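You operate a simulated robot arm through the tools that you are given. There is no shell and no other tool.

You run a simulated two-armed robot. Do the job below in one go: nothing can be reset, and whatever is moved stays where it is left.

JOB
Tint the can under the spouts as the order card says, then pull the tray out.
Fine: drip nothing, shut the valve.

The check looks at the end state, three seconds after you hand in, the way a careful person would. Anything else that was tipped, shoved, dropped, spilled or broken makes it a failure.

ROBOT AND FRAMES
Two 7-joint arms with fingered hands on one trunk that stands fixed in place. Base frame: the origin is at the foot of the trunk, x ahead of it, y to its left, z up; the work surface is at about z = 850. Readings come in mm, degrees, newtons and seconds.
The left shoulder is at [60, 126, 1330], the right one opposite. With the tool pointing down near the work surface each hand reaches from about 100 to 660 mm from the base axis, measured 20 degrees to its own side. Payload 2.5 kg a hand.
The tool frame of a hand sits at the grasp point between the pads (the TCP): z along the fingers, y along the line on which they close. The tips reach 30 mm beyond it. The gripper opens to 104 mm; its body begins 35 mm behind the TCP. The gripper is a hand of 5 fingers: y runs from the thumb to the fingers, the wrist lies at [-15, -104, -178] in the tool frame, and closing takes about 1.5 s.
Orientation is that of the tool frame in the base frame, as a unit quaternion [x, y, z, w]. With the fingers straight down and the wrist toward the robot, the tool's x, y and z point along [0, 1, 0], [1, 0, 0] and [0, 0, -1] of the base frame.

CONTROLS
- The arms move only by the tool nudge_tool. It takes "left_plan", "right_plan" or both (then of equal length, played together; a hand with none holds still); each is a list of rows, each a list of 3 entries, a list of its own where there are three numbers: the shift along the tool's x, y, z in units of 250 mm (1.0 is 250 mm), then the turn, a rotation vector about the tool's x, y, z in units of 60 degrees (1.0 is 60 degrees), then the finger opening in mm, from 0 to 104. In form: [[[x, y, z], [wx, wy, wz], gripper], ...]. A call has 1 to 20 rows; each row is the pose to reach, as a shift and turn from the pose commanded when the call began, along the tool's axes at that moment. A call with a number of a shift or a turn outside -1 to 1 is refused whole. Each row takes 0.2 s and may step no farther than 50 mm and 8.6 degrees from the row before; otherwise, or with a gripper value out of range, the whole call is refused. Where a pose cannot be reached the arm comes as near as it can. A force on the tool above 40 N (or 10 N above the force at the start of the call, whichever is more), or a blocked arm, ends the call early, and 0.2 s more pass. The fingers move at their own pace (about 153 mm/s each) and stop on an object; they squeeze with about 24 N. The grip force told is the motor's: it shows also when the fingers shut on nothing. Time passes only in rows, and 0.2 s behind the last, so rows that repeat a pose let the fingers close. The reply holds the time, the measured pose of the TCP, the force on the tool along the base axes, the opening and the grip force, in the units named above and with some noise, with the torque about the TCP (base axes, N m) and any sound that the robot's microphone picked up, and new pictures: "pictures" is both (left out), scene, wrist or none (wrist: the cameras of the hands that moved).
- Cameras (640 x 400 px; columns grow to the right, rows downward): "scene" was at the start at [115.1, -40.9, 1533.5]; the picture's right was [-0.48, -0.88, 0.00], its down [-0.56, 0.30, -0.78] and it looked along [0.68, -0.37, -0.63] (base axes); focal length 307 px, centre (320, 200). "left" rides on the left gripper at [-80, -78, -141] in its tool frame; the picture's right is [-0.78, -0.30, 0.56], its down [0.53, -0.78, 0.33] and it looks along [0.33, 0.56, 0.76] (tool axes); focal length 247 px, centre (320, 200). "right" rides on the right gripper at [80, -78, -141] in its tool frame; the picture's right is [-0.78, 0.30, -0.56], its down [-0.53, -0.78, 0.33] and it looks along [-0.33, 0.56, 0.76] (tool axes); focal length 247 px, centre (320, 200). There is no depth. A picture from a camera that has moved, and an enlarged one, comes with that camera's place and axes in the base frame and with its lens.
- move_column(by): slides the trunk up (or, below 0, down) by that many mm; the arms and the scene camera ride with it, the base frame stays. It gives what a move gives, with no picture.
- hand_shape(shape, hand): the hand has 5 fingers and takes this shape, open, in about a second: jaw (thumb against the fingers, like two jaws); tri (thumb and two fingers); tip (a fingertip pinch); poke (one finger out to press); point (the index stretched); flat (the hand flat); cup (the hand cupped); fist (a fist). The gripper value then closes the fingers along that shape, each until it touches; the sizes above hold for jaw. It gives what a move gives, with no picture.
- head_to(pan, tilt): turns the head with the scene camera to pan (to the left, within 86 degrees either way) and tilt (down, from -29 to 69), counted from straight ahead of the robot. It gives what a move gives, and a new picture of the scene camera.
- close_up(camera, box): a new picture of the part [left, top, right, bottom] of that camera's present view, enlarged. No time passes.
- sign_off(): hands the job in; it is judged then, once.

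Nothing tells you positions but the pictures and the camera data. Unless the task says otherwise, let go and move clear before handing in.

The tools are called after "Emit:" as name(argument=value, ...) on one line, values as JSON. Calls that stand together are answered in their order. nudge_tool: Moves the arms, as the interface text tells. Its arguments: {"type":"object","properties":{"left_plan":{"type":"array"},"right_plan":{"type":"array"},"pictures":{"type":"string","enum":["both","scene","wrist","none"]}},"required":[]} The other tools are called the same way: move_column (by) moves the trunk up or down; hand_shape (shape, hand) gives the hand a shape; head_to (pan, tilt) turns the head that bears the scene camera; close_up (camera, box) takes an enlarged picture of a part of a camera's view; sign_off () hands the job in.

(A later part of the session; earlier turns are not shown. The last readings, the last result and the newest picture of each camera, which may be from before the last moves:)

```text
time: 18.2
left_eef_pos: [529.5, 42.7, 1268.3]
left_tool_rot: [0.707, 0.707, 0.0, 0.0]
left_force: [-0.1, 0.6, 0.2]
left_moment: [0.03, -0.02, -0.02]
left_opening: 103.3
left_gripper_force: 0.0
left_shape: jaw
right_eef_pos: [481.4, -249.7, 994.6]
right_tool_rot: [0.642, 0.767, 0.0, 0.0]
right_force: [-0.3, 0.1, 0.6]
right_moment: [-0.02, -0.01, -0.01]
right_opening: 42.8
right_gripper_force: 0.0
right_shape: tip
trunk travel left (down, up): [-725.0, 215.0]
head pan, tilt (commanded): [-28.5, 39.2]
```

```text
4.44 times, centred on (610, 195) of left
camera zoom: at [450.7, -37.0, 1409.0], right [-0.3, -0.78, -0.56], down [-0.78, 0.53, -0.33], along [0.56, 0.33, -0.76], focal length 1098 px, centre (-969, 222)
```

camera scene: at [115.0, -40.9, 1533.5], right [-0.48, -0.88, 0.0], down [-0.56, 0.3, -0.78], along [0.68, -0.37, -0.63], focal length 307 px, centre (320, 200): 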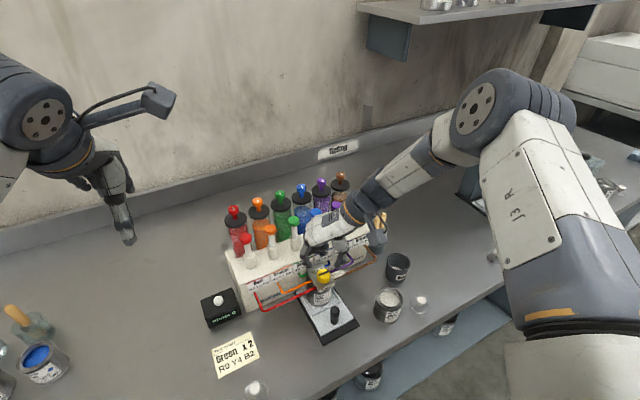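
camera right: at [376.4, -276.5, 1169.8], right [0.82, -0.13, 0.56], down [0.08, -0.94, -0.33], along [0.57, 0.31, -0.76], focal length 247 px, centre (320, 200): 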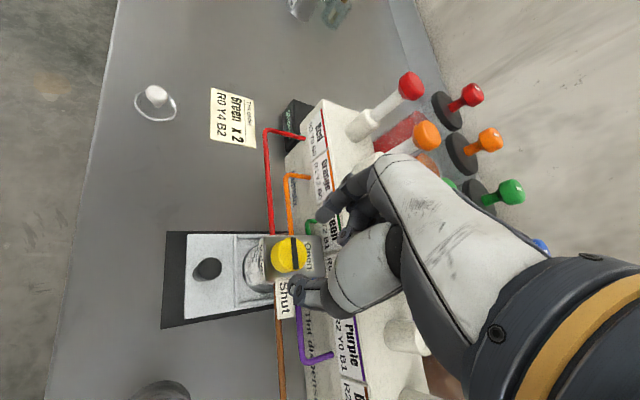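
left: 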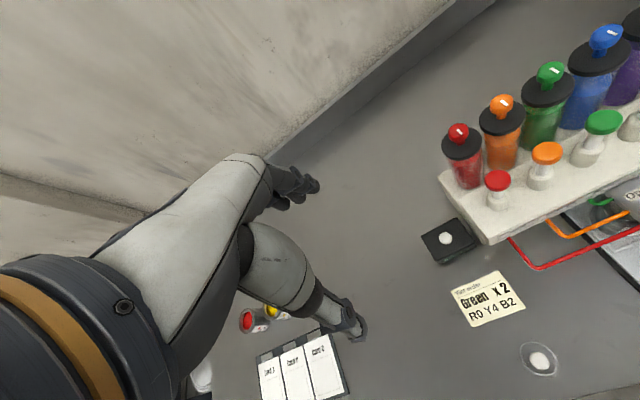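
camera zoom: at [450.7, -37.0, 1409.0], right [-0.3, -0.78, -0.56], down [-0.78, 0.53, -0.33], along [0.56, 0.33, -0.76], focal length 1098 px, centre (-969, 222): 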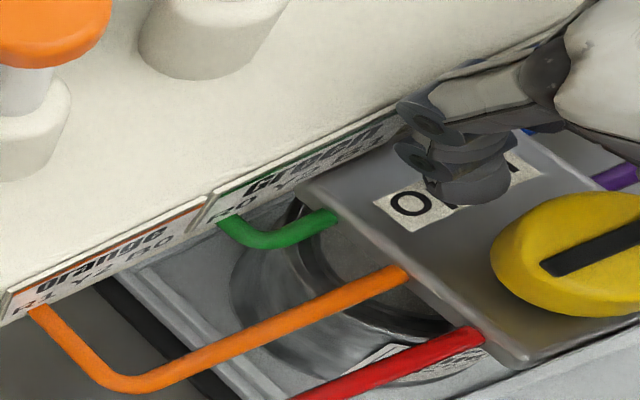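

The fingers are down around the knob with no contact force, so I'm closing the pinch.

Emit:
nudge_tool(right_plan=[[[0, 0, 0], [0, 0, 0], 34], [[0, 0, 0], [0, 0, 0], 28], [[0, 0, 0], [0, 0, 0], 20], [[0, 0, 0], [0, 0, 0], 10], [[0, 0, 0], [0, 0, 0], 10], [[0, 0, 0], [0, 0, 0], 10]], pictures="none")

Emit:
close_up(camera="right", box=[260, 140, 380, 300])

Emit:
close_up(camera="left", box=[580, 150, 640, 240])

Emit:
close_up(camera="scene", box=[290, 220, 370, 300])

```text
time: 19.6
left_eef_pos: [530.0, 43.0, 1266.7]
left_tool_rot: [0.708, 0.706, 0.0, 0.0]
left_force: [-0.7, 0.0, -0.5]
left_moment: [0.03, 0.02, -0.04]
left_opening: 103.5
left_gripper_force: 0.1
left_shape: jaw
right_eef_pos: [482.0, -249.1, 995.4]
right_tool_rot: [0.643, 0.766, 0.0, 0.0]
right_force: [-0.3, 0.2, -0.8]
right_moment: [0.0, -0.03, -0.03]
right_opening: 24.3
right_gripper_force: 23.9
right_shape: tip
trunk travel left (down, up): [-725.0, 215.0]
head pan, tilt (commanded): [-28.5, 39.2]
```

```text
2.50 times, centred on (320, 220) of right
camera zoom: at [391.8, -184.2, 1137.6], right [0.43, -0.71, 0.56], down [-0.67, -0.66, -0.33], along [0.6, -0.23, -0.76], focal length 617 px, centre (320, 150)
```

zoom: 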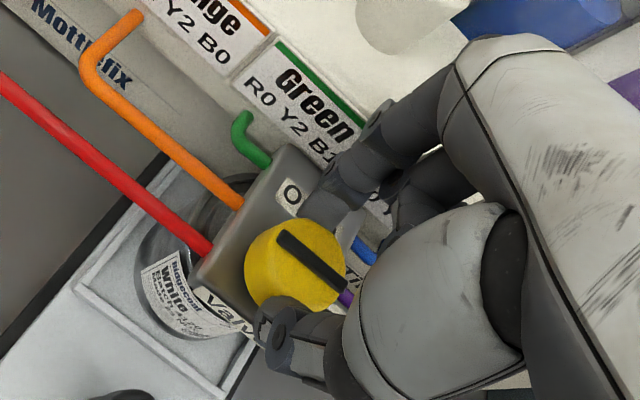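

```text
4.44 times, centred on (610, 195) of left
camera zoom: at [451.0, -37.0, 1408.8], right [-0.3, -0.78, -0.56], down [-0.78, 0.53, -0.33], along [0.56, 0.33, -0.76], focal length 1098 px, centre (-969, 222)
```

zoom: 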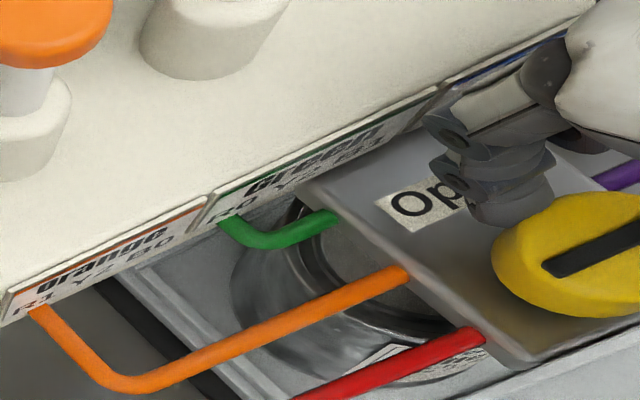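

```text
5.00 times, centred on (330, 260) of scene
camera zoom: at [115.3, -41.0, 1533.5], right [-0.48, -0.88, 0.0], down [-0.56, 0.3, -0.78], along [0.68, -0.37, -0.63], focal length 1535 px, centre (270, -100)
```

zoom: 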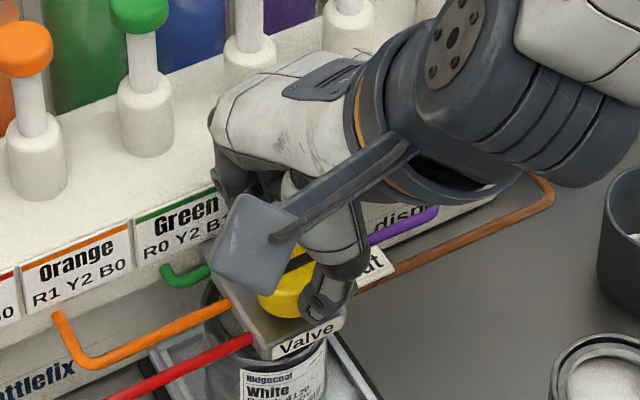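

It's gripped at 24 mm with 24 N. Now I'm turning counter-clockwise 45°.

Emit:
nudge_tool(right_plan=[[[0, 0, 0], [0, 0, -0.09], 10], [[0, 0, 0], [0, 0, -0.18], 10], [[0, 0, 0], [0, 0, -0.27], 10], [[0, 0, 0], [0, 0, -0.36], 10], [[0, 0, 0], [0, 0, -0.45], 10], [[0, 0, 0], [0, 0, -0.54], 10], [[0, 0, 0], [0, 0, -0.63], 10], [[0, 0, 0], [0, 0, -0.72], 10], [[0, 0, 0], [0, 0, -0.78], 10], [[0, 0, 0], [0, 0, -0.78], 10]], pictures="none")

Emit:
close_up(camera="right", box=[260, 140, 380, 300])

Emit:
close_up(camera="scene", box=[290, 220, 370, 300])

```text
time: 21.8
left_eef_pos: [530.8, 44.1, 1267.1]
left_tool_rot: [0.707, 0.707, -0.001, 0.001]
left_force: [0.3, -0.2, -0.6]
left_moment: [0.0, -0.02, 0.04]
left_opening: 103.7
left_gripper_force: 0.0
left_shape: jaw
right_eef_pos: [472.7, -251.6, 996.3]
right_tool_rot: [0.511, 0.859, -0.021, -0.002]
right_force: [15.1, 7.0, 5.0]
right_moment: [0.34, -0.72, 0.01]
right_opening: 27.0
right_gripper_force: 24.1
right_shape: tip
right hand out of reach, approached as far as the arm can: row 3, 4, 5, 6, 7, 8, 9, 10
trunk travel left (down, up): [-725.0, 215.0]
head pan, tilt (commanded): [-28.5, 39.2]
```

```text
2.50 times, centred on (320, 220) of right
camera zoom: at [369.7, -213.5, 1139.6], right [0.64, -0.52, 0.56], down [-0.44, -0.85, -0.29], along [0.63, -0.05, -0.78], focal length 617 px, centre (320, 150)
```

zoom: 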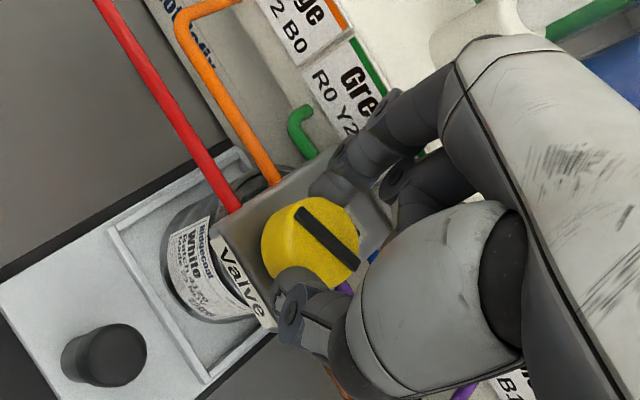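

```text
5.00 times, centred on (330, 260) of scene
camera zoom: at [116.8, -39.7, 1533.4], right [-0.48, -0.88, 0.0], down [-0.56, 0.3, -0.77], along [0.68, -0.37, -0.63], focal length 1535 px, centre (270, -100)
```

zoom: 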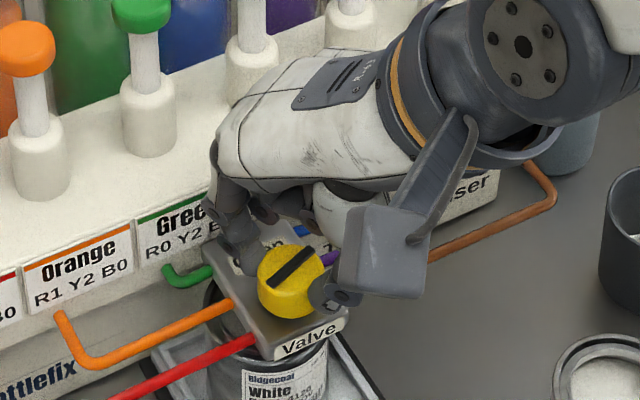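

The arm ran into a reach limit after about 19°, so I need a better posture; lowering the trunk should give it. I'm releasing the knob and rising.

Emit:
nudge_tool(right_plan=[[[0, 0, 0], [0, 0, 0], 56], [[0, 0, 0], [0, 0, 0], 56], [[0, 0, 0], [0, 0, 0], 56], [[0, 0, 0], [0, 0, 0], 56]], pictures="none")

Emit:
close_up(camera="right", box=[260, 140, 380, 300])

Emit:
close_up(camera="scene", box=[290, 220, 370, 300])

```text
time: 22.8
left_eef_pos: [529.0, 42.4, 1265.9]
left_tool_rot: [0.707, 0.707, 0.0, -0.001]
left_force: [-0.7, -0.4, -0.6]
left_moment: [-0.01, 0.01, -0.01]
left_opening: 103.6
left_gripper_force: 0.0
left_shape: jaw
right_eef_pos: [469.2, -254.1, 994.8]
right_tool_rot: [0.51, 0.86, -0.024, -0.006]
right_force: [0.7, 1.3, 0.1]
right_moment: [0.01, -0.01, 0.07]
right_opening: 57.0
right_gripper_force: 0.1
right_shape: tip
trunk travel left (down, up): [-725.0, 215.0]
head pan, tilt (commanded): [-28.5, 39.2]
```

```text
2.50 times, centred on (320, 220) of right
camera zoom: at [366.9, -215.3, 1138.3], right [0.65, -0.52, 0.55], down [-0.44, -0.85, -0.29], along [0.62, -0.06, -0.78], focal length 617 px, centre (320, 150)
```

zoom: 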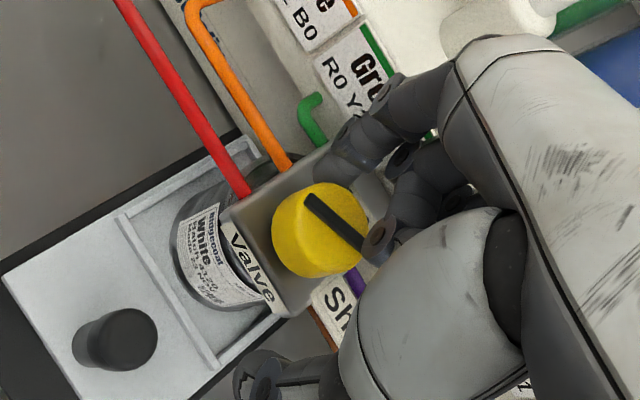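

```text
5.00 times, centred on (330, 260) of scene
camera zoom: at [115.2, -40.8, 1533.5], right [-0.48, -0.88, 0.0], down [-0.56, 0.3, -0.78], along [0.68, -0.37, -0.63], focal length 1535 px, centre (270, -100)
```

zoom: 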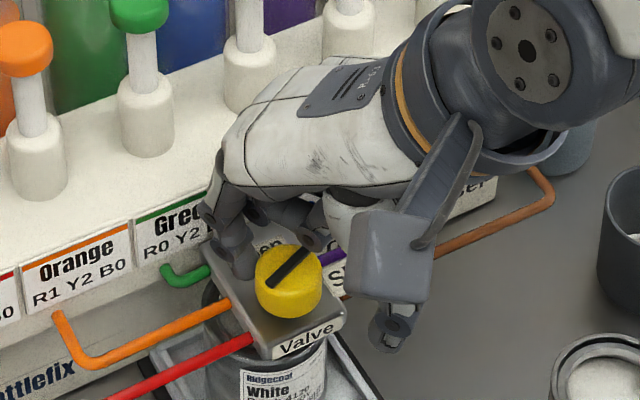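

The bar has turned about 20° and the hand is free. I'm raising it well up, then lowering the trunk 150 mm for a better arm posture.

Emit:
nudge_tool(right_plan=[[[0, 0, -0.1], [0, 0, 0], 46], [[0, 0, -0.25], [0, 0, 0], 46], [[0, 0, -0.4], [0, 0, 0], 46], [[0, 0, -0.55], [0, 0, 0], 46], [[0, 0, -0.7], [0, 0, 0], 46], [[0, 0, -0.82], [0, 0, 0], 46], [[0, 0, -0.82], [0, 0, 0], 46]], pictures="none")

Emit:
move_column(by=-150)

Emit:
head_to(pan=-28.5, tilt=36)

```text
time: 24.4
left_eef_pos: [529.8, 42.0, 1267.3]
left_tool_rot: [0.707, 0.707, 0.001, 0.0]
left_force: [0.5, -0.2, 0.1]
left_moment: [-0.01, 0.04, 0.0]
left_opening: 103.5
left_gripper_force: 0.0
left_shape: jaw
right_eef_pos: [474.8, -244.5, 1201.1]
right_tool_rot: [0.511, 0.859, -0.024, -0.006]
right_force: [-0.7, -0.2, -0.1]
right_moment: [-0.01, 0.03, 0.02]
right_opening: 46.3
right_gripper_force: 0.0
right_shape: tip
trunk travel left (down, up): [-725.0, 215.0]
head pan, tilt (commanded): [-28.5, 39.2]
```

```text
time: 26.1
left_eef_pos: [530.4, 42.0, 1117.9]
left_tool_rot: [0.707, 0.707, -0.001, 0.0]
left_force: [0.2, 0.5, 0.0]
left_moment: [0.0, -0.01, 0.04]
left_opening: 103.5
left_gripper_force: 0.0
left_shape: jaw
right_eef_pos: [473.9, -245.9, 1050.3]
right_tool_rot: [0.511, 0.859, -0.024, -0.005]
right_force: [0.2, -0.1, -0.4]
right_moment: [0.01, 0.02, 0.04]
right_opening: 46.6
right_gripper_force: 0.1
right_shape: tip
trunk travel left (down, up): [-575.0, 365.0]
head pan, tilt (commanded): [-28.5, 39.2]
```

```text
time: 26.8
left_eef_pos: [529.6, 43.8, 1117.6]
left_tool_rot: [0.707, 0.707, 0.001, -0.001]
left_force: [0.1, 0.1, -0.1]
left_moment: [0.0, -0.02, 0.0]
left_opening: 103.4
left_gripper_force: 0.0
left_shape: jaw
right_eef_pos: [476.6, -245.2, 1050.9]
right_tool_rot: [0.511, 0.859, -0.024, -0.005]
right_force: [-0.3, -0.5, 0.7]
right_moment: [-0.02, 0.0, 0.0]
right_opening: 46.4
right_gripper_force: 0.1
right_shape: tip
trunk travel left (down, up): [-575.0, 365.0]
head pan, tilt (commanded): [-28.5, 36.0]
camera scene: at [116.8, -41.9, 1388.3], right [-0.48, -0.88, 0.0], down [-0.52, 0.28, -0.81], along [0.71, -0.39, -0.59], focal length 307 px, centre (320, 200)
```

scene: 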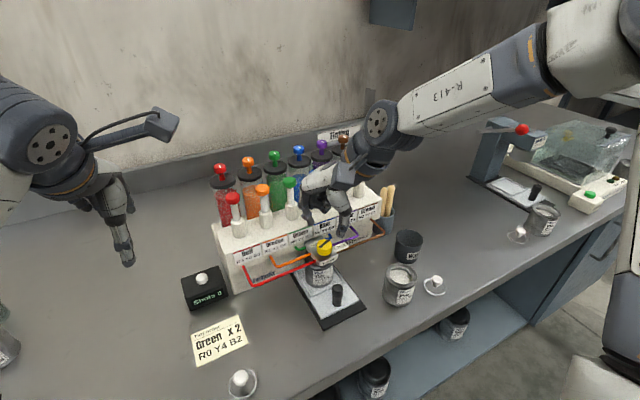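

The trunk is lowered and the shots counter still shows 0. I'm straightening the tool and yawing to -20° above the knob.

Emit:
nudge_tool(right_plan=[[[-0.005, 0.003, 0.005], [-0.005, 0.005, 0.12], 42], [[-0.01, 0.006, 0.01], [-0.01, 0.01, 0.24], 42], [[-0.015, 0.009, 0.015], [-0.015, 0.015, 0.36], 42], [[-0.02, 0.012, 0.02], [-0.021, 0.02, 0.48], 42], [[-0.025, 0.014, 0.03], [-0.026, 0.025, 0.6], 42], [[-0.03, 0.016, 0.04], [-0.031, 0.03, 0.72], 42], [[-0.03, 0.016, 0.04], [-0.035, 0.033, 0.807], 42], [[-0.03, 0.016, 0.04], [-0.035, 0.033, 0.807], 42]], pictures="none")

Emit:
close_up(camera="right", box=[240, 140, 400, 320])

Emit:
close_up(camera="scene", box=[270, 190, 370, 290])

```text
time: 28.6
left_eef_pos: [529.5, 42.0, 1116.6]
left_tool_rot: [0.707, 0.707, 0.0, -0.001]
left_force: [0.7, 0.1, 0.5]
left_moment: [0.0, -0.03, -0.03]
left_opening: 103.7
left_gripper_force: 0.0
left_shape: jaw
right_eef_pos: [460.1, -390.0, 982.0]
right_tool_rot: [0.807, 0.59, 0.028, -0.016]
right_force: [0.2, 0.6, 0.1]
right_moment: [0.01, 0.0, 0.0]
right_opening: 42.7
right_gripper_force: 0.1
right_shape: tip
right hand out of reach, approached as far as the arm can: row 2, 3, 4, 5, 6, 7, 8
trunk travel left (down, up): [-575.0, 365.0]
head pan, tilt (commanded): [-28.5, 36.0]
```

```text
2.22 times, centred on (320, 230) of right
camera zoom: at [405.5, -297.4, 1128.2], right [0.03, -0.86, 0.51], down [-0.89, -0.25, -0.37], along [0.45, -0.44, -0.78], focal length 549 px, centre (320, 133)
```

zoom: 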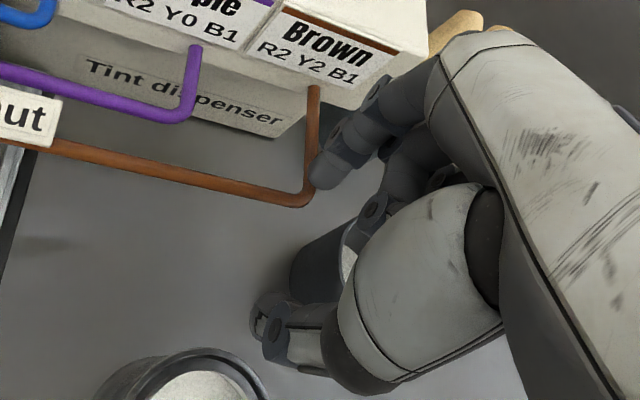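

```text
4.00 times, centred on (320, 240) of scene
camera zoom: at [116.8, -41.9, 1388.3], right [-0.48, -0.88, 0.0], down [-0.52, 0.28, -0.81], along [0.71, -0.39, -0.59], focal length 1228 px, centre (320, 40)
```

zoom: 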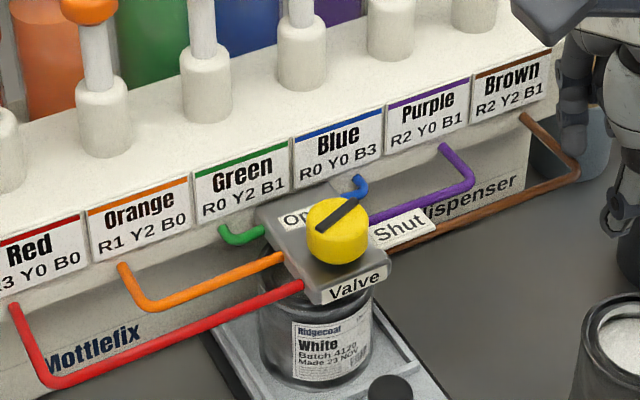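

The arm drifted to (460,-390,982) seeking a reachable pose, with no force felt. I'll look at the whole scene before backing off.

Emit:
close_up(camera="scene", box=[240, 100, 640, 350])

Emit:
close_up(camera="scene", box=[350, 170, 460, 300])

Emit:
close_up(camera="right", box=[0, 0, 640, 400])

```text
1.60 times, centred on (440, 225) of scene
camera zoom: at [116.8, -41.9, 1388.3], right [-0.48, -0.88, 0.0], down [-0.52, 0.28, -0.81], along [0.71, -0.39, -0.59], focal length 491 px, centre (128, 160)
```

zoom: 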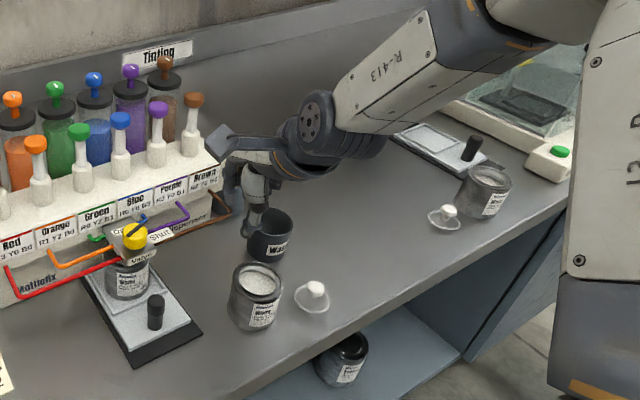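

```text
3.08 times, centred on (405, 235) of scene
camera zoom: at [116.8, -41.9, 1388.3], right [-0.48, -0.88, 0.0], down [-0.52, 0.28, -0.81], along [0.71, -0.39, -0.59], focal length 944 px, centre (58, 92)
```

zoom: 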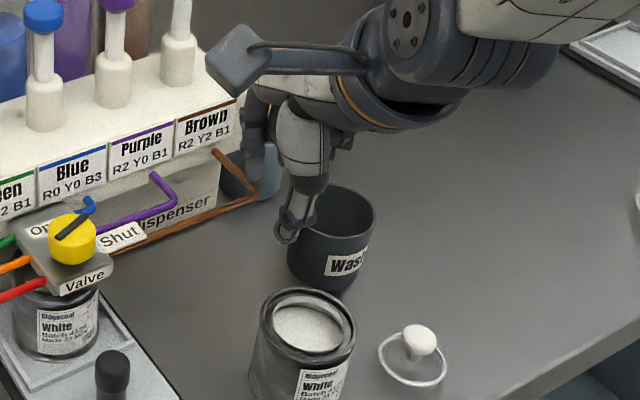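

```text
1.00 times, centred on (320, 200) of right (not enlarged: the box is as wide or as high as the picture)
camera zoom: at [405.5, -297.4, 1128.2], right [0.03, -0.86, 0.51], down [-0.89, -0.25, -0.37], along [0.45, -0.44, -0.78], focal length 247 px, centre (320, 200)
```

zoom: 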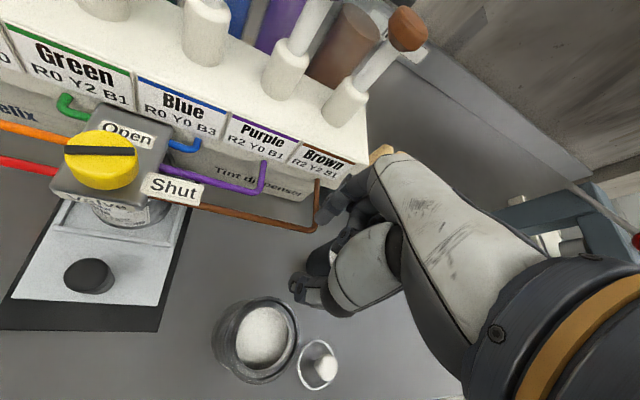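

Nothing looks disturbed, but the index tip is close to the brown tube. I'm zooming in there before rising.

Emit:
close_up(camera="right", box=[280, 150, 400, 250])

Emit:
close_up(camera="scene", box=[405, 185, 455, 250])

Emit:
close_up(camera="scene", box=[360, 180, 410, 230])

```text
4.00 times, centred on (340, 200) of right
camera zoom: at [405.5, -297.4, 1128.2], right [0.03, -0.86, 0.51], down [-0.89, -0.25, -0.37], along [0.45, -0.44, -0.78], focal length 988 px, centre (240, 200)
```

zoom: 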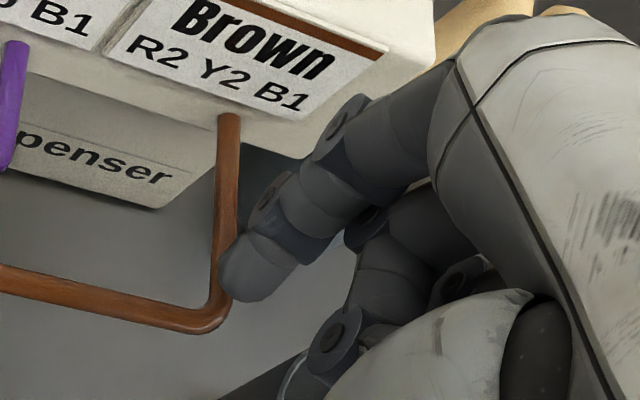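

```text
6.15 times, centred on (430, 218) of scene
camera zoom: at [116.8, -41.9, 1388.3], right [-0.48, -0.88, 0.0], down [-0.52, 0.28, -0.81], along [0.71, -0.39, -0.59], focal length 1889 px, centre (-357, 92)
```

zoom: 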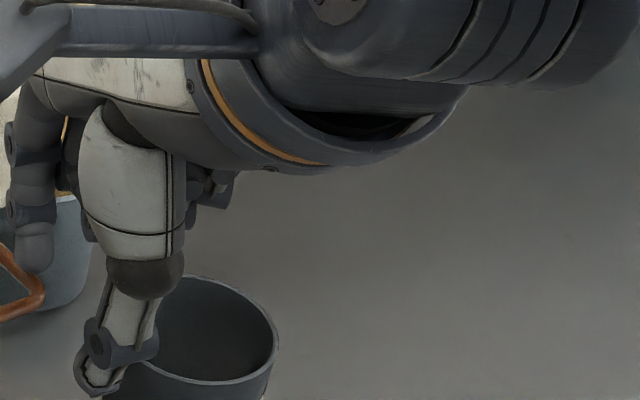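

```text
8.00 times, centred on (385, 205) of scene
camera zoom: at [116.8, -41.9, 1388.3], right [-0.48, -0.88, 0.0], down [-0.52, 0.28, -0.81], along [0.71, -0.39, -0.59], focal length 2456 px, centre (-200, 160)
```

zoom: 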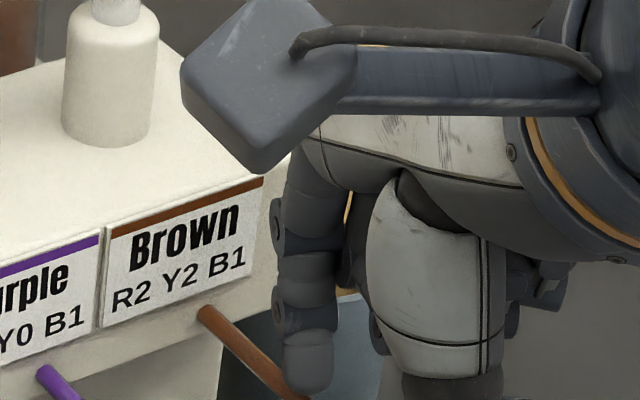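

The index is just beside the brown tube without pressing on it, and straight up is clear, so I'm rising in a small step first.

Emit:
nudge_tool(right_plan=[[[0, 0, -0.05], [0, 0, 0], 42], [[0, 0, -0.1], [0, 0, 0], 42], [[0, 0, -0.15], [0, 0, 0], 42], [[0, 0, -0.2], [0, 0, 0], 42], [[0, 0, -0.25], [0, 0, 0], 42]], pictures="scene")

```text
time: 29.8
left_eef_pos: [530.4, 42.6, 1117.8]
left_tool_rot: [0.706, 0.708, 0.0, 0.0]
left_force: [-0.1, 0.0, -0.2]
left_moment: [0.0, -0.02, -0.02]
left_opening: 103.5
left_gripper_force: 0.0
left_shape: jaw
right_eef_pos: [454.9, -409.6, 1044.8]
right_tool_rot: [0.805, 0.592, 0.03, -0.017]
right_force: [-0.3, -0.9, 0.3]
right_moment: [0.06, 0.01, -0.03]
right_opening: 42.6
right_gripper_force: 0.1
right_shape: tip
right hand out of reach, approached as far as the arm can: row 2, 3, 4, 5
trunk travel left (down, up): [-575.0, 365.0]
head pan, tilt (commanded): [-28.5, 36.0]
camera scene: at [116.7, -41.8, 1388.3], right [-0.48, -0.88, 0.0], down [-0.52, 0.28, -0.81], along [0.71, -0.39, -0.59], focal length 307 px, centre (320, 200)
```

scene: 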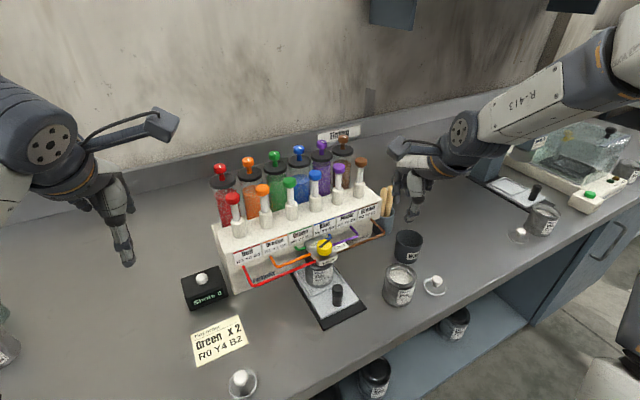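

The hand is clear at (455,-410,1045). I'm moving it back toward the robot and to yaw 0 to recover a good arm posture.

Emit:
nudge_tool(right_plan=[[[-0.02, -0.06, -0.01], [0.002, -0.008, -0.036], 42], [[-0.04, -0.12, -0.02], [0.004, -0.016, -0.072], 42], [[-0.06, -0.18, -0.04], [0.007, -0.024, -0.108], 42], [[-0.08, -0.24, -0.06], [0.009, -0.032, -0.145], 42], [[-0.1, -0.3, -0.08], [0.011, -0.04, -0.18], 42], [[-0.12, -0.36, -0.1], [0.013, -0.048, -0.217], 42], [[-0.142, -0.45, -0.12], [0.0177, -0.064, -0.289], 42], [[-0.142, -0.45, -0.12], [0.0177, -0.064, -0.289], 42]], pictures="scene")

```text
time: 30.9
left_eef_pos: [529.1, 42.5, 1117.3]
left_tool_rot: [0.707, 0.708, 0.0, 0.001]
left_force: [0.0, -0.1, -0.5]
left_moment: [0.01, -0.03, 0.0]
left_opening: 103.5
left_gripper_force: 0.0
left_shape: jaw
right_eef_pos: [356.7, -407.5, 1000.8]
right_tool_rot: [0.749, 0.657, -0.05, -0.072]
right_force: [0.7, 0.4, 1.3]
right_moment: [0.0, -0.01, -0.01]
right_opening: 42.3
right_gripper_force: 0.1
right_shape: tip
trunk travel left (down, up): [-575.0, 365.0]
head pan, tilt (commanded): [-28.5, 36.0]
stopped in row 5 (right hand): the arm was blocked; the commanded pose is now the measured one
camera scene: at [116.9, -41.8, 1388.3], right [-0.48, -0.88, 0.0], down [-0.52, 0.28, -0.81], along [0.71, -0.39, -0.59], focal length 307 px, centre (320, 200)
```

scene: 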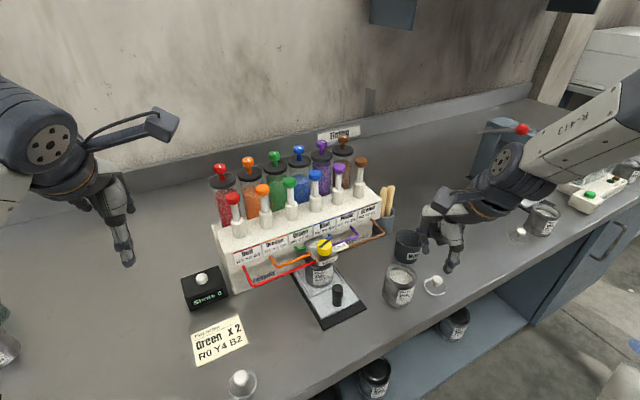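

The arm reports being blocked. I'll turn the head right to see where the elbow and forearm are.

Emit:
head_to(pan=-65, tilt=30)

```text
time: 32.0
left_eef_pos: [529.4, 42.4, 1117.8]
left_tool_rot: [0.707, 0.707, 0.0, 0.0]
left_force: [-0.1, 0.3, 0.4]
left_moment: [0.02, 0.0, -0.01]
left_opening: 103.9
left_gripper_force: 0.1
left_shape: jaw
right_eef_pos: [358.0, -406.3, 1000.4]
right_tool_rot: [0.749, 0.657, -0.05, -0.071]
right_force: [-0.4, 1.1, -1.1]
right_moment: [0.02, 0.0, 0.0]
right_opening: 42.5
right_gripper_force: 0.1
right_shape: tip
trunk travel left (down, up): [-575.0, 365.0]
head pan, tilt (commanded): [-65.0, 30.0]
camera scene: at [78.2, -82.0, 1397.6], right [-0.91, -0.42, 0.0], down [-0.21, 0.45, -0.87], along [0.37, -0.78, -0.5], focal length 307 px, centre (320, 200)
```

scene: 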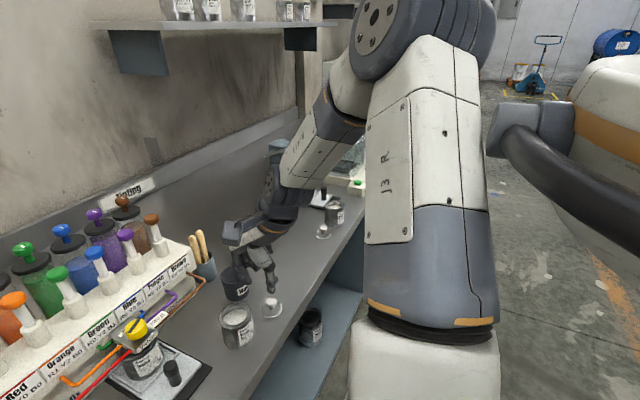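

The elbow is high and out to the right, and the hand itself is free of objects. I'll check the clearance around the hand, then move up slowly toward the starting posture.

Emit:
close_up(camera="scene", box=[180, 160, 360, 360])

Emit:
nudge_tool(right_plan=[[[0, 0, -0.04], [0, 0, 0], 42], [[0, 0, -0.08], [0, 0, 0], 42], [[0, 0, -0.12], [0, 0, 0], 42], [[0, 0, -0.16], [0, 0, 0], 42], [[0, 0, -0.2], [0, 0, 0], 42]], pictures="scene")

```text
2.00 times, centred on (270, 260) of scene
camera zoom: at [78.2, -82.0, 1397.6], right [-0.91, -0.42, 0.0], down [-0.21, 0.45, -0.87], along [0.37, -0.78, -0.5], focal length 614 px, centre (420, 80)
```

zoom: 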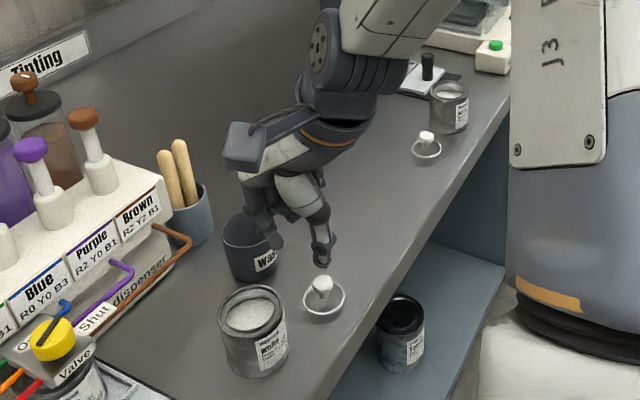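

```text
time: 33.4
left_eef_pos: [529.4, 42.1, 1117.0]
left_tool_rot: [0.708, 0.706, 0.0, 0.0]
left_force: [1.0, 0.3, -0.3]
left_moment: [-0.02, 0.01, 0.01]
left_opening: 103.7
left_gripper_force: 0.0
left_shape: jaw
right_eef_pos: [345.9, -411.0, 1013.1]
right_tool_rot: [0.744, 0.651, -0.1, -0.112]
right_force: [-0.1, -0.1, -0.6]
right_moment: [0.0, 0.0, 0.02]
right_opening: 42.5
right_gripper_force: 0.0
right_shape: tip
trunk travel left (down, up): [-575.0, 365.0]
head pan, tilt (commanded): [-65.0, 30.0]
stopped in row 5 (right hand): the arm was blocked; the commanded pose is now the measured one
camera scene: at [78.2, -82.1, 1397.6], right [-0.91, -0.42, 0.0], down [-0.21, 0.45, -0.87], along [0.37, -0.78, -0.5], focal length 307 px, centre (320, 200)
```

scene: 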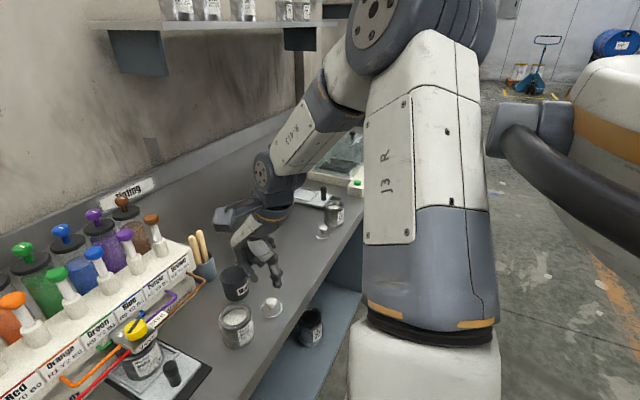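

The arm barely rises and tilts instead, so some joint is at a limit. I'll look straight at the elbow and shoulder to see how the arm is folded.

Emit:
head_to(pan=-75, tilt=5)

Emit:
close_up(camera="right", box=[0, 0, 640, 400])

Emit:
close_up(camera="left", box=[0, 0, 640, 400])

```text
time: 34.3
left_eef_pos: [529.6, 42.2, 1117.0]
left_tool_rot: [0.707, 0.707, 0.0, 0.001]
left_force: [-0.4, -0.3, -0.5]
left_moment: [0.02, 0.01, -0.03]
left_opening: 103.7
left_gripper_force: 0.1
left_shape: jaw
right_eef_pos: [347.1, -410.4, 1013.7]
right_tool_rot: [0.744, 0.651, -0.098, -0.113]
right_force: [0.6, 0.4, -0.6]
right_moment: [-0.01, -0.01, 0.0]
right_opening: 42.6
right_gripper_force: 0.1
right_shape: tip
trunk travel left (down, up): [-575.0, 365.0]
head pan, tilt (commanded): [-75.0, 5.0]
camera scene: at [63.7, -88.8, 1438.0], right [-0.97, -0.26, 0.0], down [-0.02, 0.09, -1.0], along [0.26, -0.96, -0.09], focal length 307 px, centre (320, 200)
```

scene: 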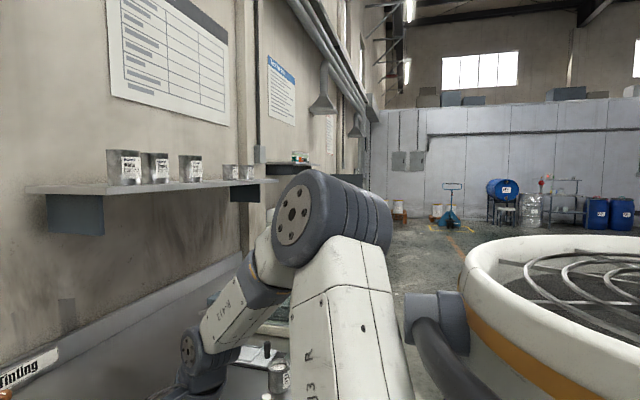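

```text
1.00 times, centred on (320, 200) of right (not enlarged: the box is as wide or as high as the picture)
camera zoom: at [325.0, -326.4, 1171.8], right [0.34, -0.83, 0.44], down [-0.9, -0.42, -0.09], along [0.26, -0.37, -0.89], focal length 247 px, centre (320, 200)
```

zoom: 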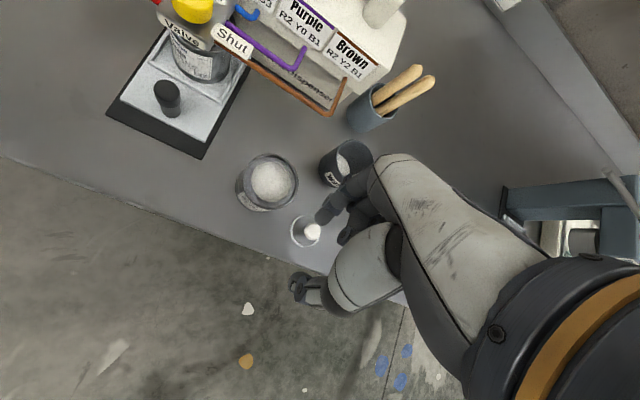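

```text
1.00 times, centred on (320, 200) of left (not enlarged: the box is as wide or as high as the picture)
camera zoom: at [450.8, -36.9, 1258.9], right [-0.3, -0.78, -0.56], down [-0.78, 0.53, -0.33], along [0.56, 0.33, -0.76], focal length 247 px, centre (320, 200)
```

zoom: 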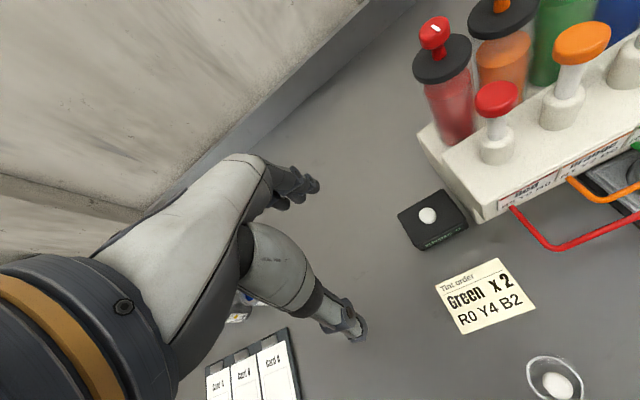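

The elbow has folded high, and the IK seems to be trying to reconfigure. I'll raise the trunk so the hand is far above everything and sort out the posture in free air.

Emit:
move_column(by=290)

Emit:
nudge_tool(right_plan=[[[0, 0, -0.02], [0, 0, 0], 42], [[0, 0, -0.04], [0, 0, 0], 42], [[0, 0, -0.06], [0, 0, 0], 42], [[0, 0, -0.08], [0, 0, 0], 42], [[0, 0, -0.1], [0, 0, 0], 42], [[0, 0, -0.1], [0, 0, 0], 42], [[0, 0, -0.1], [0, 0, 0], 42]], pictures="scene")

```text
time: 37.2
left_eef_pos: [529.6, 41.6, 1407.8]
left_tool_rot: [0.708, 0.707, 0.0, 0.0]
left_force: [0.6, 0.3, -0.1]
left_moment: [0.0, -0.01, -0.01]
left_opening: 103.7
left_gripper_force: 0.2
left_shape: jaw
right_eef_pos: [347.0, -409.7, 1303.8]
right_tool_rot: [0.744, 0.652, -0.097, -0.111]
right_force: [-0.6, 0.4, -0.1]
right_moment: [0.0, 0.01, -0.01]
right_opening: 42.7
right_gripper_force: 0.0
right_shape: tip
trunk travel left (down, up): [-865.0, 75.0]
head pan, tilt (commanded): [-75.0, 5.0]
```

```text
time: 38.8
left_eef_pos: [528.8, 41.7, 1408.3]
left_tool_rot: [0.707, 0.707, -0.001, 0.0]
left_force: [-0.5, 0.2, 0.3]
left_moment: [0.02, 0.03, 0.02]
left_opening: 103.6
left_gripper_force: 0.0
left_shape: jaw
right_eef_pos: [348.1, -411.6, 1315.6]
right_tool_rot: [0.742, 0.648, -0.117, -0.124]
right_force: [0.1, -0.2, -0.4]
right_moment: [-0.02, 0.03, -0.01]
right_opening: 42.4
right_gripper_force: 0.2
right_shape: tip
trunk travel left (down, up): [-865.0, 75.0]
head pan, tilt (commanded): [-75.0, 5.0]
camera scene: at [63.7, -88.8, 1728.1], right [-0.97, -0.26, 0.0], down [-0.02, 0.08, -1.0], along [0.26, -0.96, -0.09], focal length 307 px, centre (320, 200)
```

scene: 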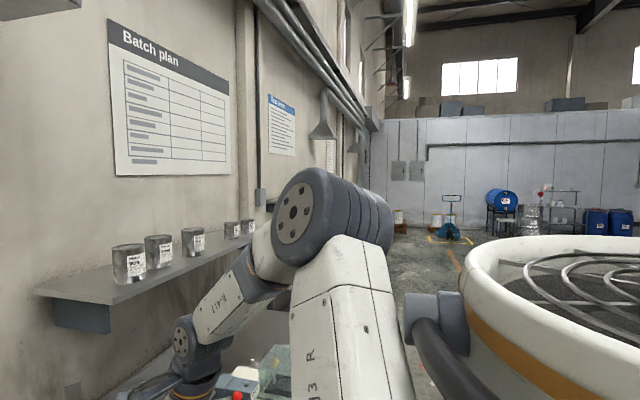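

The arm tilts instead of rising cleanly even up here, so it's an internal limit. I'll try moving forward, away from the folded posture.

Emit:
nudge_tool(right_plan=[[[0.01, 0.075, -0.024], [0, 0, 0], 42], [[0.021, 0.15, -0.047], [0, 0, 0], 42], [[0.032, 0.227, -0.071], [0, 0, 0], 42], [[0.042, 0.3, -0.095], [0, 0, 0], 42], [[0.053, 0.378, -0.118], [0, 0, 0], 42], [[0.053, 0.378, -0.118], [0, 0, 0], 42]], pictures="scene")

```text
time: 40.2
left_eef_pos: [528.5, 43.4, 1408.6]
left_tool_rot: [0.707, 0.708, 0.001, -0.001]
left_force: [-0.9, 0.1, -0.5]
left_moment: [-0.01, 0.0, 0.02]
left_opening: 103.6
left_gripper_force: 0.0
left_shape: jaw
right_eef_pos: [455.5, -410.0, 1329.4]
right_tool_rot: [0.744, 0.652, -0.097, -0.111]
right_force: [-0.5, -0.1, 0.1]
right_moment: [0.0, -0.03, -0.02]
right_opening: 42.5
right_gripper_force: 0.0
right_shape: tip
trunk travel left (down, up): [-865.0, 75.0]
head pan, tilt (commanded): [-75.0, 5.0]
camera scene: at [63.1, -88.8, 1728.1], right [-0.97, -0.26, 0.0], down [-0.02, 0.08, -1.0], along [0.26, -0.96, -0.09], focal length 307 px, centre (320, 200)
```

scene: 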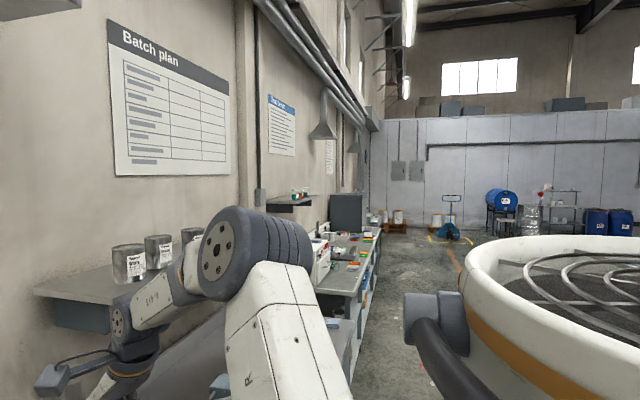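

Moving forward tracks cleanly. I'm going over the knob's x,y high in the air with the tool vertical and yaw -16°, so I can map the reachable yaws safely.

Emit:
nudge_tool(right_plan=[[[0.1, 0.01, 0.025], [-0.047, 0.003, 0.023], 42], [[0.2, 0.022, 0.05], [-0.094, 0.007, 0.047], 42], [[0.3, 0.033, 0.075], [-0.141, 0.01, 0.07], 42], [[0.42, 0.045, 0.1], [-0.188, 0.014, 0.093], 42], [[0.54, 0.058, 0.13], [-0.235, 0.017, 0.117], 42], [[0.649, 0.07, 0.156], [-0.282, 0.0205, 0.14], 42], [[0.649, 0.07, 0.156], [-0.282, 0.0205, 0.14], 42]], pictures="scene")

```text
time: 41.8
left_eef_pos: [529.6, 44.5, 1407.4]
left_tool_rot: [0.707, 0.707, -0.001, 0.001]
left_force: [-0.4, -0.1, 0.2]
left_moment: [-0.03, 0.01, -0.03]
left_opening: 103.9
left_gripper_force: 0.0
left_shape: jaw
right_eef_pos: [481.1, -247.8, 1287.3]
right_tool_rot: [0.797, 0.604, -0.002, 0.002]
right_force: [-0.1, 1.5, -0.4]
right_moment: [-0.02, -0.03, -0.03]
right_opening: 42.5
right_gripper_force: 0.1
right_shape: tip
right hand out of reach, approached as far as the arm can: row 1, 2, 3, 4, 5, 6
trunk travel left (down, up): [-865.0, 75.0]
head pan, tilt (commanded): [-75.0, 5.0]
camera scene: at [63.8, -87.0, 1728.2], right [-0.97, -0.26, 0.0], down [-0.02, 0.08, -1.0], along [0.26, -0.96, -0.09], focal length 307 px, centre (320, 200)
```

scene: 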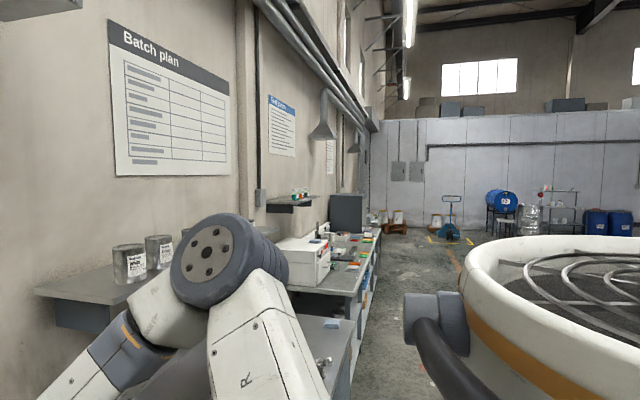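

The pose over the knob is reached with the tool vertical. I'm sweeping the yaw in the air to -60° to test the range.

Emit:
nudge_tool(right_plan=[[[0, 0, 0], [0, 0, 0.12], 42], [[0, 0, 0], [0, 0, 0.24], 42], [[0, 0, 0], [0, 0, 0.36], 42], [[0, 0, 0], [0, 0, 0.48], 42], [[0, 0, 0], [0, 0, 0.6], 42], [[0, 0, 0], [0, 0, 0.73], 42], [[0, 0, 0], [0, 0, 0.73], 42], [[0, 0, 0], [0, 0, 0.73], 42]], pictures="none")

```text
time: 43.6
left_eef_pos: [529.5, 43.1, 1407.7]
left_tool_rot: [0.707, 0.707, 0.0, 0.0]
left_force: [-0.6, 0.2, -0.4]
left_moment: [0.03, 0.0, 0.01]
left_opening: 103.6
left_gripper_force: 0.1
left_shape: jaw
right_eef_pos: [481.2, -252.1, 1286.7]
right_tool_rot: [0.966, 0.26, 0.0, 0.001]
right_force: [-0.3, 0.6, 0.1]
right_moment: [-0.05, -0.02, 0.01]
right_opening: 42.1
right_gripper_force: 0.0
right_shape: tip
trunk travel left (down, up): [-865.0, 75.0]
head pan, tilt (commanded): [-75.0, 5.0]
```

Yaw -60° is fine at this relative height. Now I'm descending in the air at that yaw to see how low relative to the shoulder it can go.

Emit:
nudge_tool(right_plan=[[[0, 0, 0.08], [0, 0, 0], 42], [[0, 0, 0.16], [0, 0, 0], 42], [[0, 0, 0.24], [0, 0, 0], 42], [[0, 0, 0.32], [0, 0, 0], 42], [[0, 0, 0.4], [0, 0, 0], 42], [[0, 0, 0.48], [0, 0, 0], 42], [[0, 0, 0.48], [0, 0, 0], 42]], pictures="none")

```text
time: 45.2
left_eef_pos: [529.7, 43.4, 1408.2]
left_tool_rot: [0.707, 0.707, 0.0, 0.0]
left_force: [0.8, -0.3, -0.4]
left_moment: [-0.01, 0.01, -0.01]
left_opening: 103.9
left_gripper_force: 0.0
left_shape: jaw
right_eef_pos: [469.8, -264.8, 1189.4]
right_tool_rot: [0.966, 0.26, 0.0, 0.0]
right_force: [0.5, -0.9, 0.5]
right_moment: [-0.02, 0.03, -0.02]
right_opening: 42.2
right_gripper_force: 0.0
right_shape: tip
right hand out of reach, approached as far as the arm can: row 5, 6, 7
trunk travel left (down, up): [-865.0, 75.0]
head pan, tilt (commanded): [-75.0, 5.0]
```

At yaw -60° the limit is about 275 mm below the shoulder, so a lower trunk suits it. I'm going back up and sweeping yaw from -60° to 0° at the good relative height.

Emit:
nudge_tool(right_plan=[[[0.02, -0.01, -0.1], [0, 0, 0], 42], [[0.04, -0.02, -0.2], [0, 0, 0], 42], [[0.072, -0.028, -0.3], [0, 0, 0], 42], [[0.072, -0.028, -0.388], [0, 0, 0], 42], [[0.072, -0.028, -0.388], [0, 0, -0.13], 42], [[0.072, -0.028, -0.388], [0, 0, -0.26], 42], [[0.072, -0.028, -0.388], [0, 0, -0.39], 42], [[0.072, -0.028, -0.388], [0, 0, -0.52], 42], [[0.072, -0.028, -0.388], [0, 0, -0.65], 42], [[0.072, -0.028, -0.388], [0, 0, -0.78], 42], [[0.072, -0.028, -0.388], [0, 0, -0.9], 42], [[0.072, -0.028, -0.388], [0, 0, -1.0], 42], [[0.072, -0.028, -0.388], [0, 0, -1.0], 42]], pictures="none")

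Emit:
nudge_tool(right_plan=[[[0, 0, 0], [0, 0, -0.12], 42], [[0, 0, 0], [0, 0, -0.24], 42], [[0, 0, 0], [0, 0, -0.36], 42], [[0, 0, 0], [0, 0, -0.48], 42], [[0, 0, 0], [0, 0, -0.5], 42]], pictures="none")

```text
time: 48.0
left_eef_pos: [529.1, 43.8, 1407.3]
left_tool_rot: [0.707, 0.707, -0.001, 0.0]
left_force: [-1.0, 0.4, -0.4]
left_moment: [0.0, -0.01, 0.05]
left_opening: 103.6
left_gripper_force: 0.2
left_shape: jaw
right_eef_pos: [480.3, -251.6, 1285.1]
right_tool_rot: [0.706, 0.708, 0.0, 0.0]
right_force: [-0.2, 0.0, 0.3]
right_moment: [0.0, 0.0, 0.0]
right_opening: 42.4
right_gripper_force: 0.0
right_shape: tip
trunk travel left (down, up): [-865.0, 75.0]
head pan, tilt (commanded): [-75.0, 5.0]
```

```text
time: 49.2
left_eef_pos: [529.1, 42.8, 1407.1]
left_tool_rot: [0.707, 0.707, 0.001, 0.0]
left_force: [0.2, 0.0, -0.8]
left_moment: [0.0, 0.01, 0.01]
left_opening: 103.4
left_gripper_force: 0.1
left_shape: jaw
right_eef_pos: [481.1, -249.6, 1284.8]
right_tool_rot: [0.5, 0.866, 0.001, 0.0]
right_force: [0.9, 0.7, 0.3]
right_moment: [0.02, -0.01, -0.02]
right_opening: 42.1
right_gripper_force: 0.0
right_shape: tip
trunk travel left (down, up): [-865.0, 75.0]
head pan, tilt (commanded): [-75.0, 5.0]
```

The full range -60°…+30° works at this relative height. I'm yawing back to -45°, rising a little, then lowering the trunk so the hand ends just above the knob.

Emit:
nudge_tool(right_plan=[[[0, 0, -0.04], [0, 0, 0.12], 42], [[0, 0, -0.08], [0, 0, 0.24], 42], [[0, 0, -0.12], [0, 0, 0.36], 42], [[0, 0, -0.16], [0, 0, 0.48], 42], [[0, 0, -0.16], [0, 0, 0.6], 42], [[0, 0, -0.16], [0, 0, 0.72], 42], [[0, 0, -0.16], [0, 0, 0.84], 42], [[0, 0, -0.16], [0, 0, 0.96], 42], [[0, 0, -0.16], [0, 0, 1.0], 42]], pictures="none")

Emit:
nudge_tool(right_plan=[[[0, 0, 0], [0, 0, 0.12], 42], [[0, 0, 0], [0, 0, 0.24], 42], [[0, 0, 0], [0, 0, 0.25], 42], [[0, 0, 0], [0, 0, 0.25], 42]], pictures="none")

Emit:
move_column(by=-200)

Emit:
head_to(pan=-28.5, tilt=36)

```text
time: 51.2
left_eef_pos: [529.5, 42.1, 1407.8]
left_tool_rot: [0.706, 0.708, 0.0, 0.0]
left_force: [0.6, 0.0, -0.4]
left_moment: [-0.01, -0.01, 0.01]
left_opening: 103.6
left_gripper_force: 0.0
left_shape: jaw
right_eef_pos: [480.4, -250.7, 1325.0]
right_tool_rot: [0.866, 0.5, 0.0, 0.0]
right_force: [-0.4, 0.0, -1.1]
right_moment: [-0.02, 0.01, -0.01]
right_opening: 42.4
right_gripper_force: 0.1
right_shape: tip
trunk travel left (down, up): [-865.0, 75.0]
head pan, tilt (commanded): [-75.0, 5.0]
```

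```text
time: 52.2
left_eef_pos: [530.1, 42.4, 1408.3]
left_tool_rot: [0.707, 0.707, 0.0, 0.0]
left_force: [0.8, 0.1, 0.9]
left_moment: [-0.03, 0.0, 0.01]
left_opening: 103.4
left_gripper_force: 0.0
left_shape: jaw
right_eef_pos: [480.9, -250.7, 1325.7]
right_tool_rot: [0.924, 0.383, 0.0, -0.001]
right_force: [-0.3, -0.3, -0.1]
right_moment: [0.0, 0.02, -0.01]
right_opening: 42.1
right_gripper_force: 0.1
right_shape: tip
trunk travel left (down, up): [-865.0, 75.0]
head pan, tilt (commanded): [-75.0, 5.0]
```

```text
time: 54.4
left_eef_pos: [528.9, 42.3, 1208.2]
left_tool_rot: [0.707, 0.707, 0.0, 0.0]
left_force: [0.5, -0.2, 0.4]
left_moment: [0.0, -0.05, 0.0]
left_opening: 103.8
left_gripper_force: 0.0
left_shape: jaw
right_eef_pos: [479.2, -250.4, 1125.8]
right_tool_rot: [0.924, 0.383, -0.001, 0.0]
right_force: [0.2, -0.1, -0.5]
right_moment: [0.01, -0.02, 0.03]
right_opening: 42.4
right_gripper_force: 0.2
right_shape: tip
trunk travel left (down, up): [-665.0, 275.0]
head pan, tilt (commanded): [-75.0, 5.0]
```

```text
time: 55.5
left_eef_pos: [529.4, 40.9, 1208.1]
left_tool_rot: [0.707, 0.707, 0.0, 0.0]
left_force: [-0.4, -0.8, 0.8]
left_moment: [-0.02, 0.01, 0.0]
left_opening: 103.4
left_gripper_force: 0.1
left_shape: jaw
right_eef_pos: [479.8, -251.5, 1124.4]
right_tool_rot: [0.924, 0.383, 0.0, 0.001]
right_force: [0.4, 0.5, 0.0]
right_moment: [0.0, -0.03, 0.01]
right_opening: 42.5
right_gripper_force: 0.1
right_shape: tip
trunk travel left (down, up): [-665.0, 275.0]
head pan, tilt (commanded): [-28.5, 36.0]
camera scene: at [116.8, -41.9, 1478.4], right [-0.48, -0.88, 0.0], down [-0.52, 0.28, -0.81], along [0.71, -0.39, -0.59], focal length 307 px, centre (320, 200)
```

scene: 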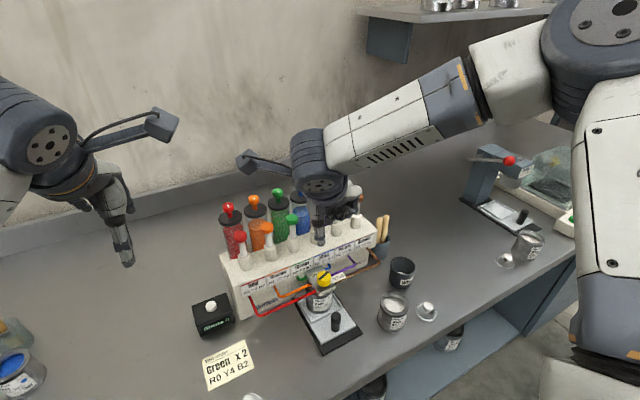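

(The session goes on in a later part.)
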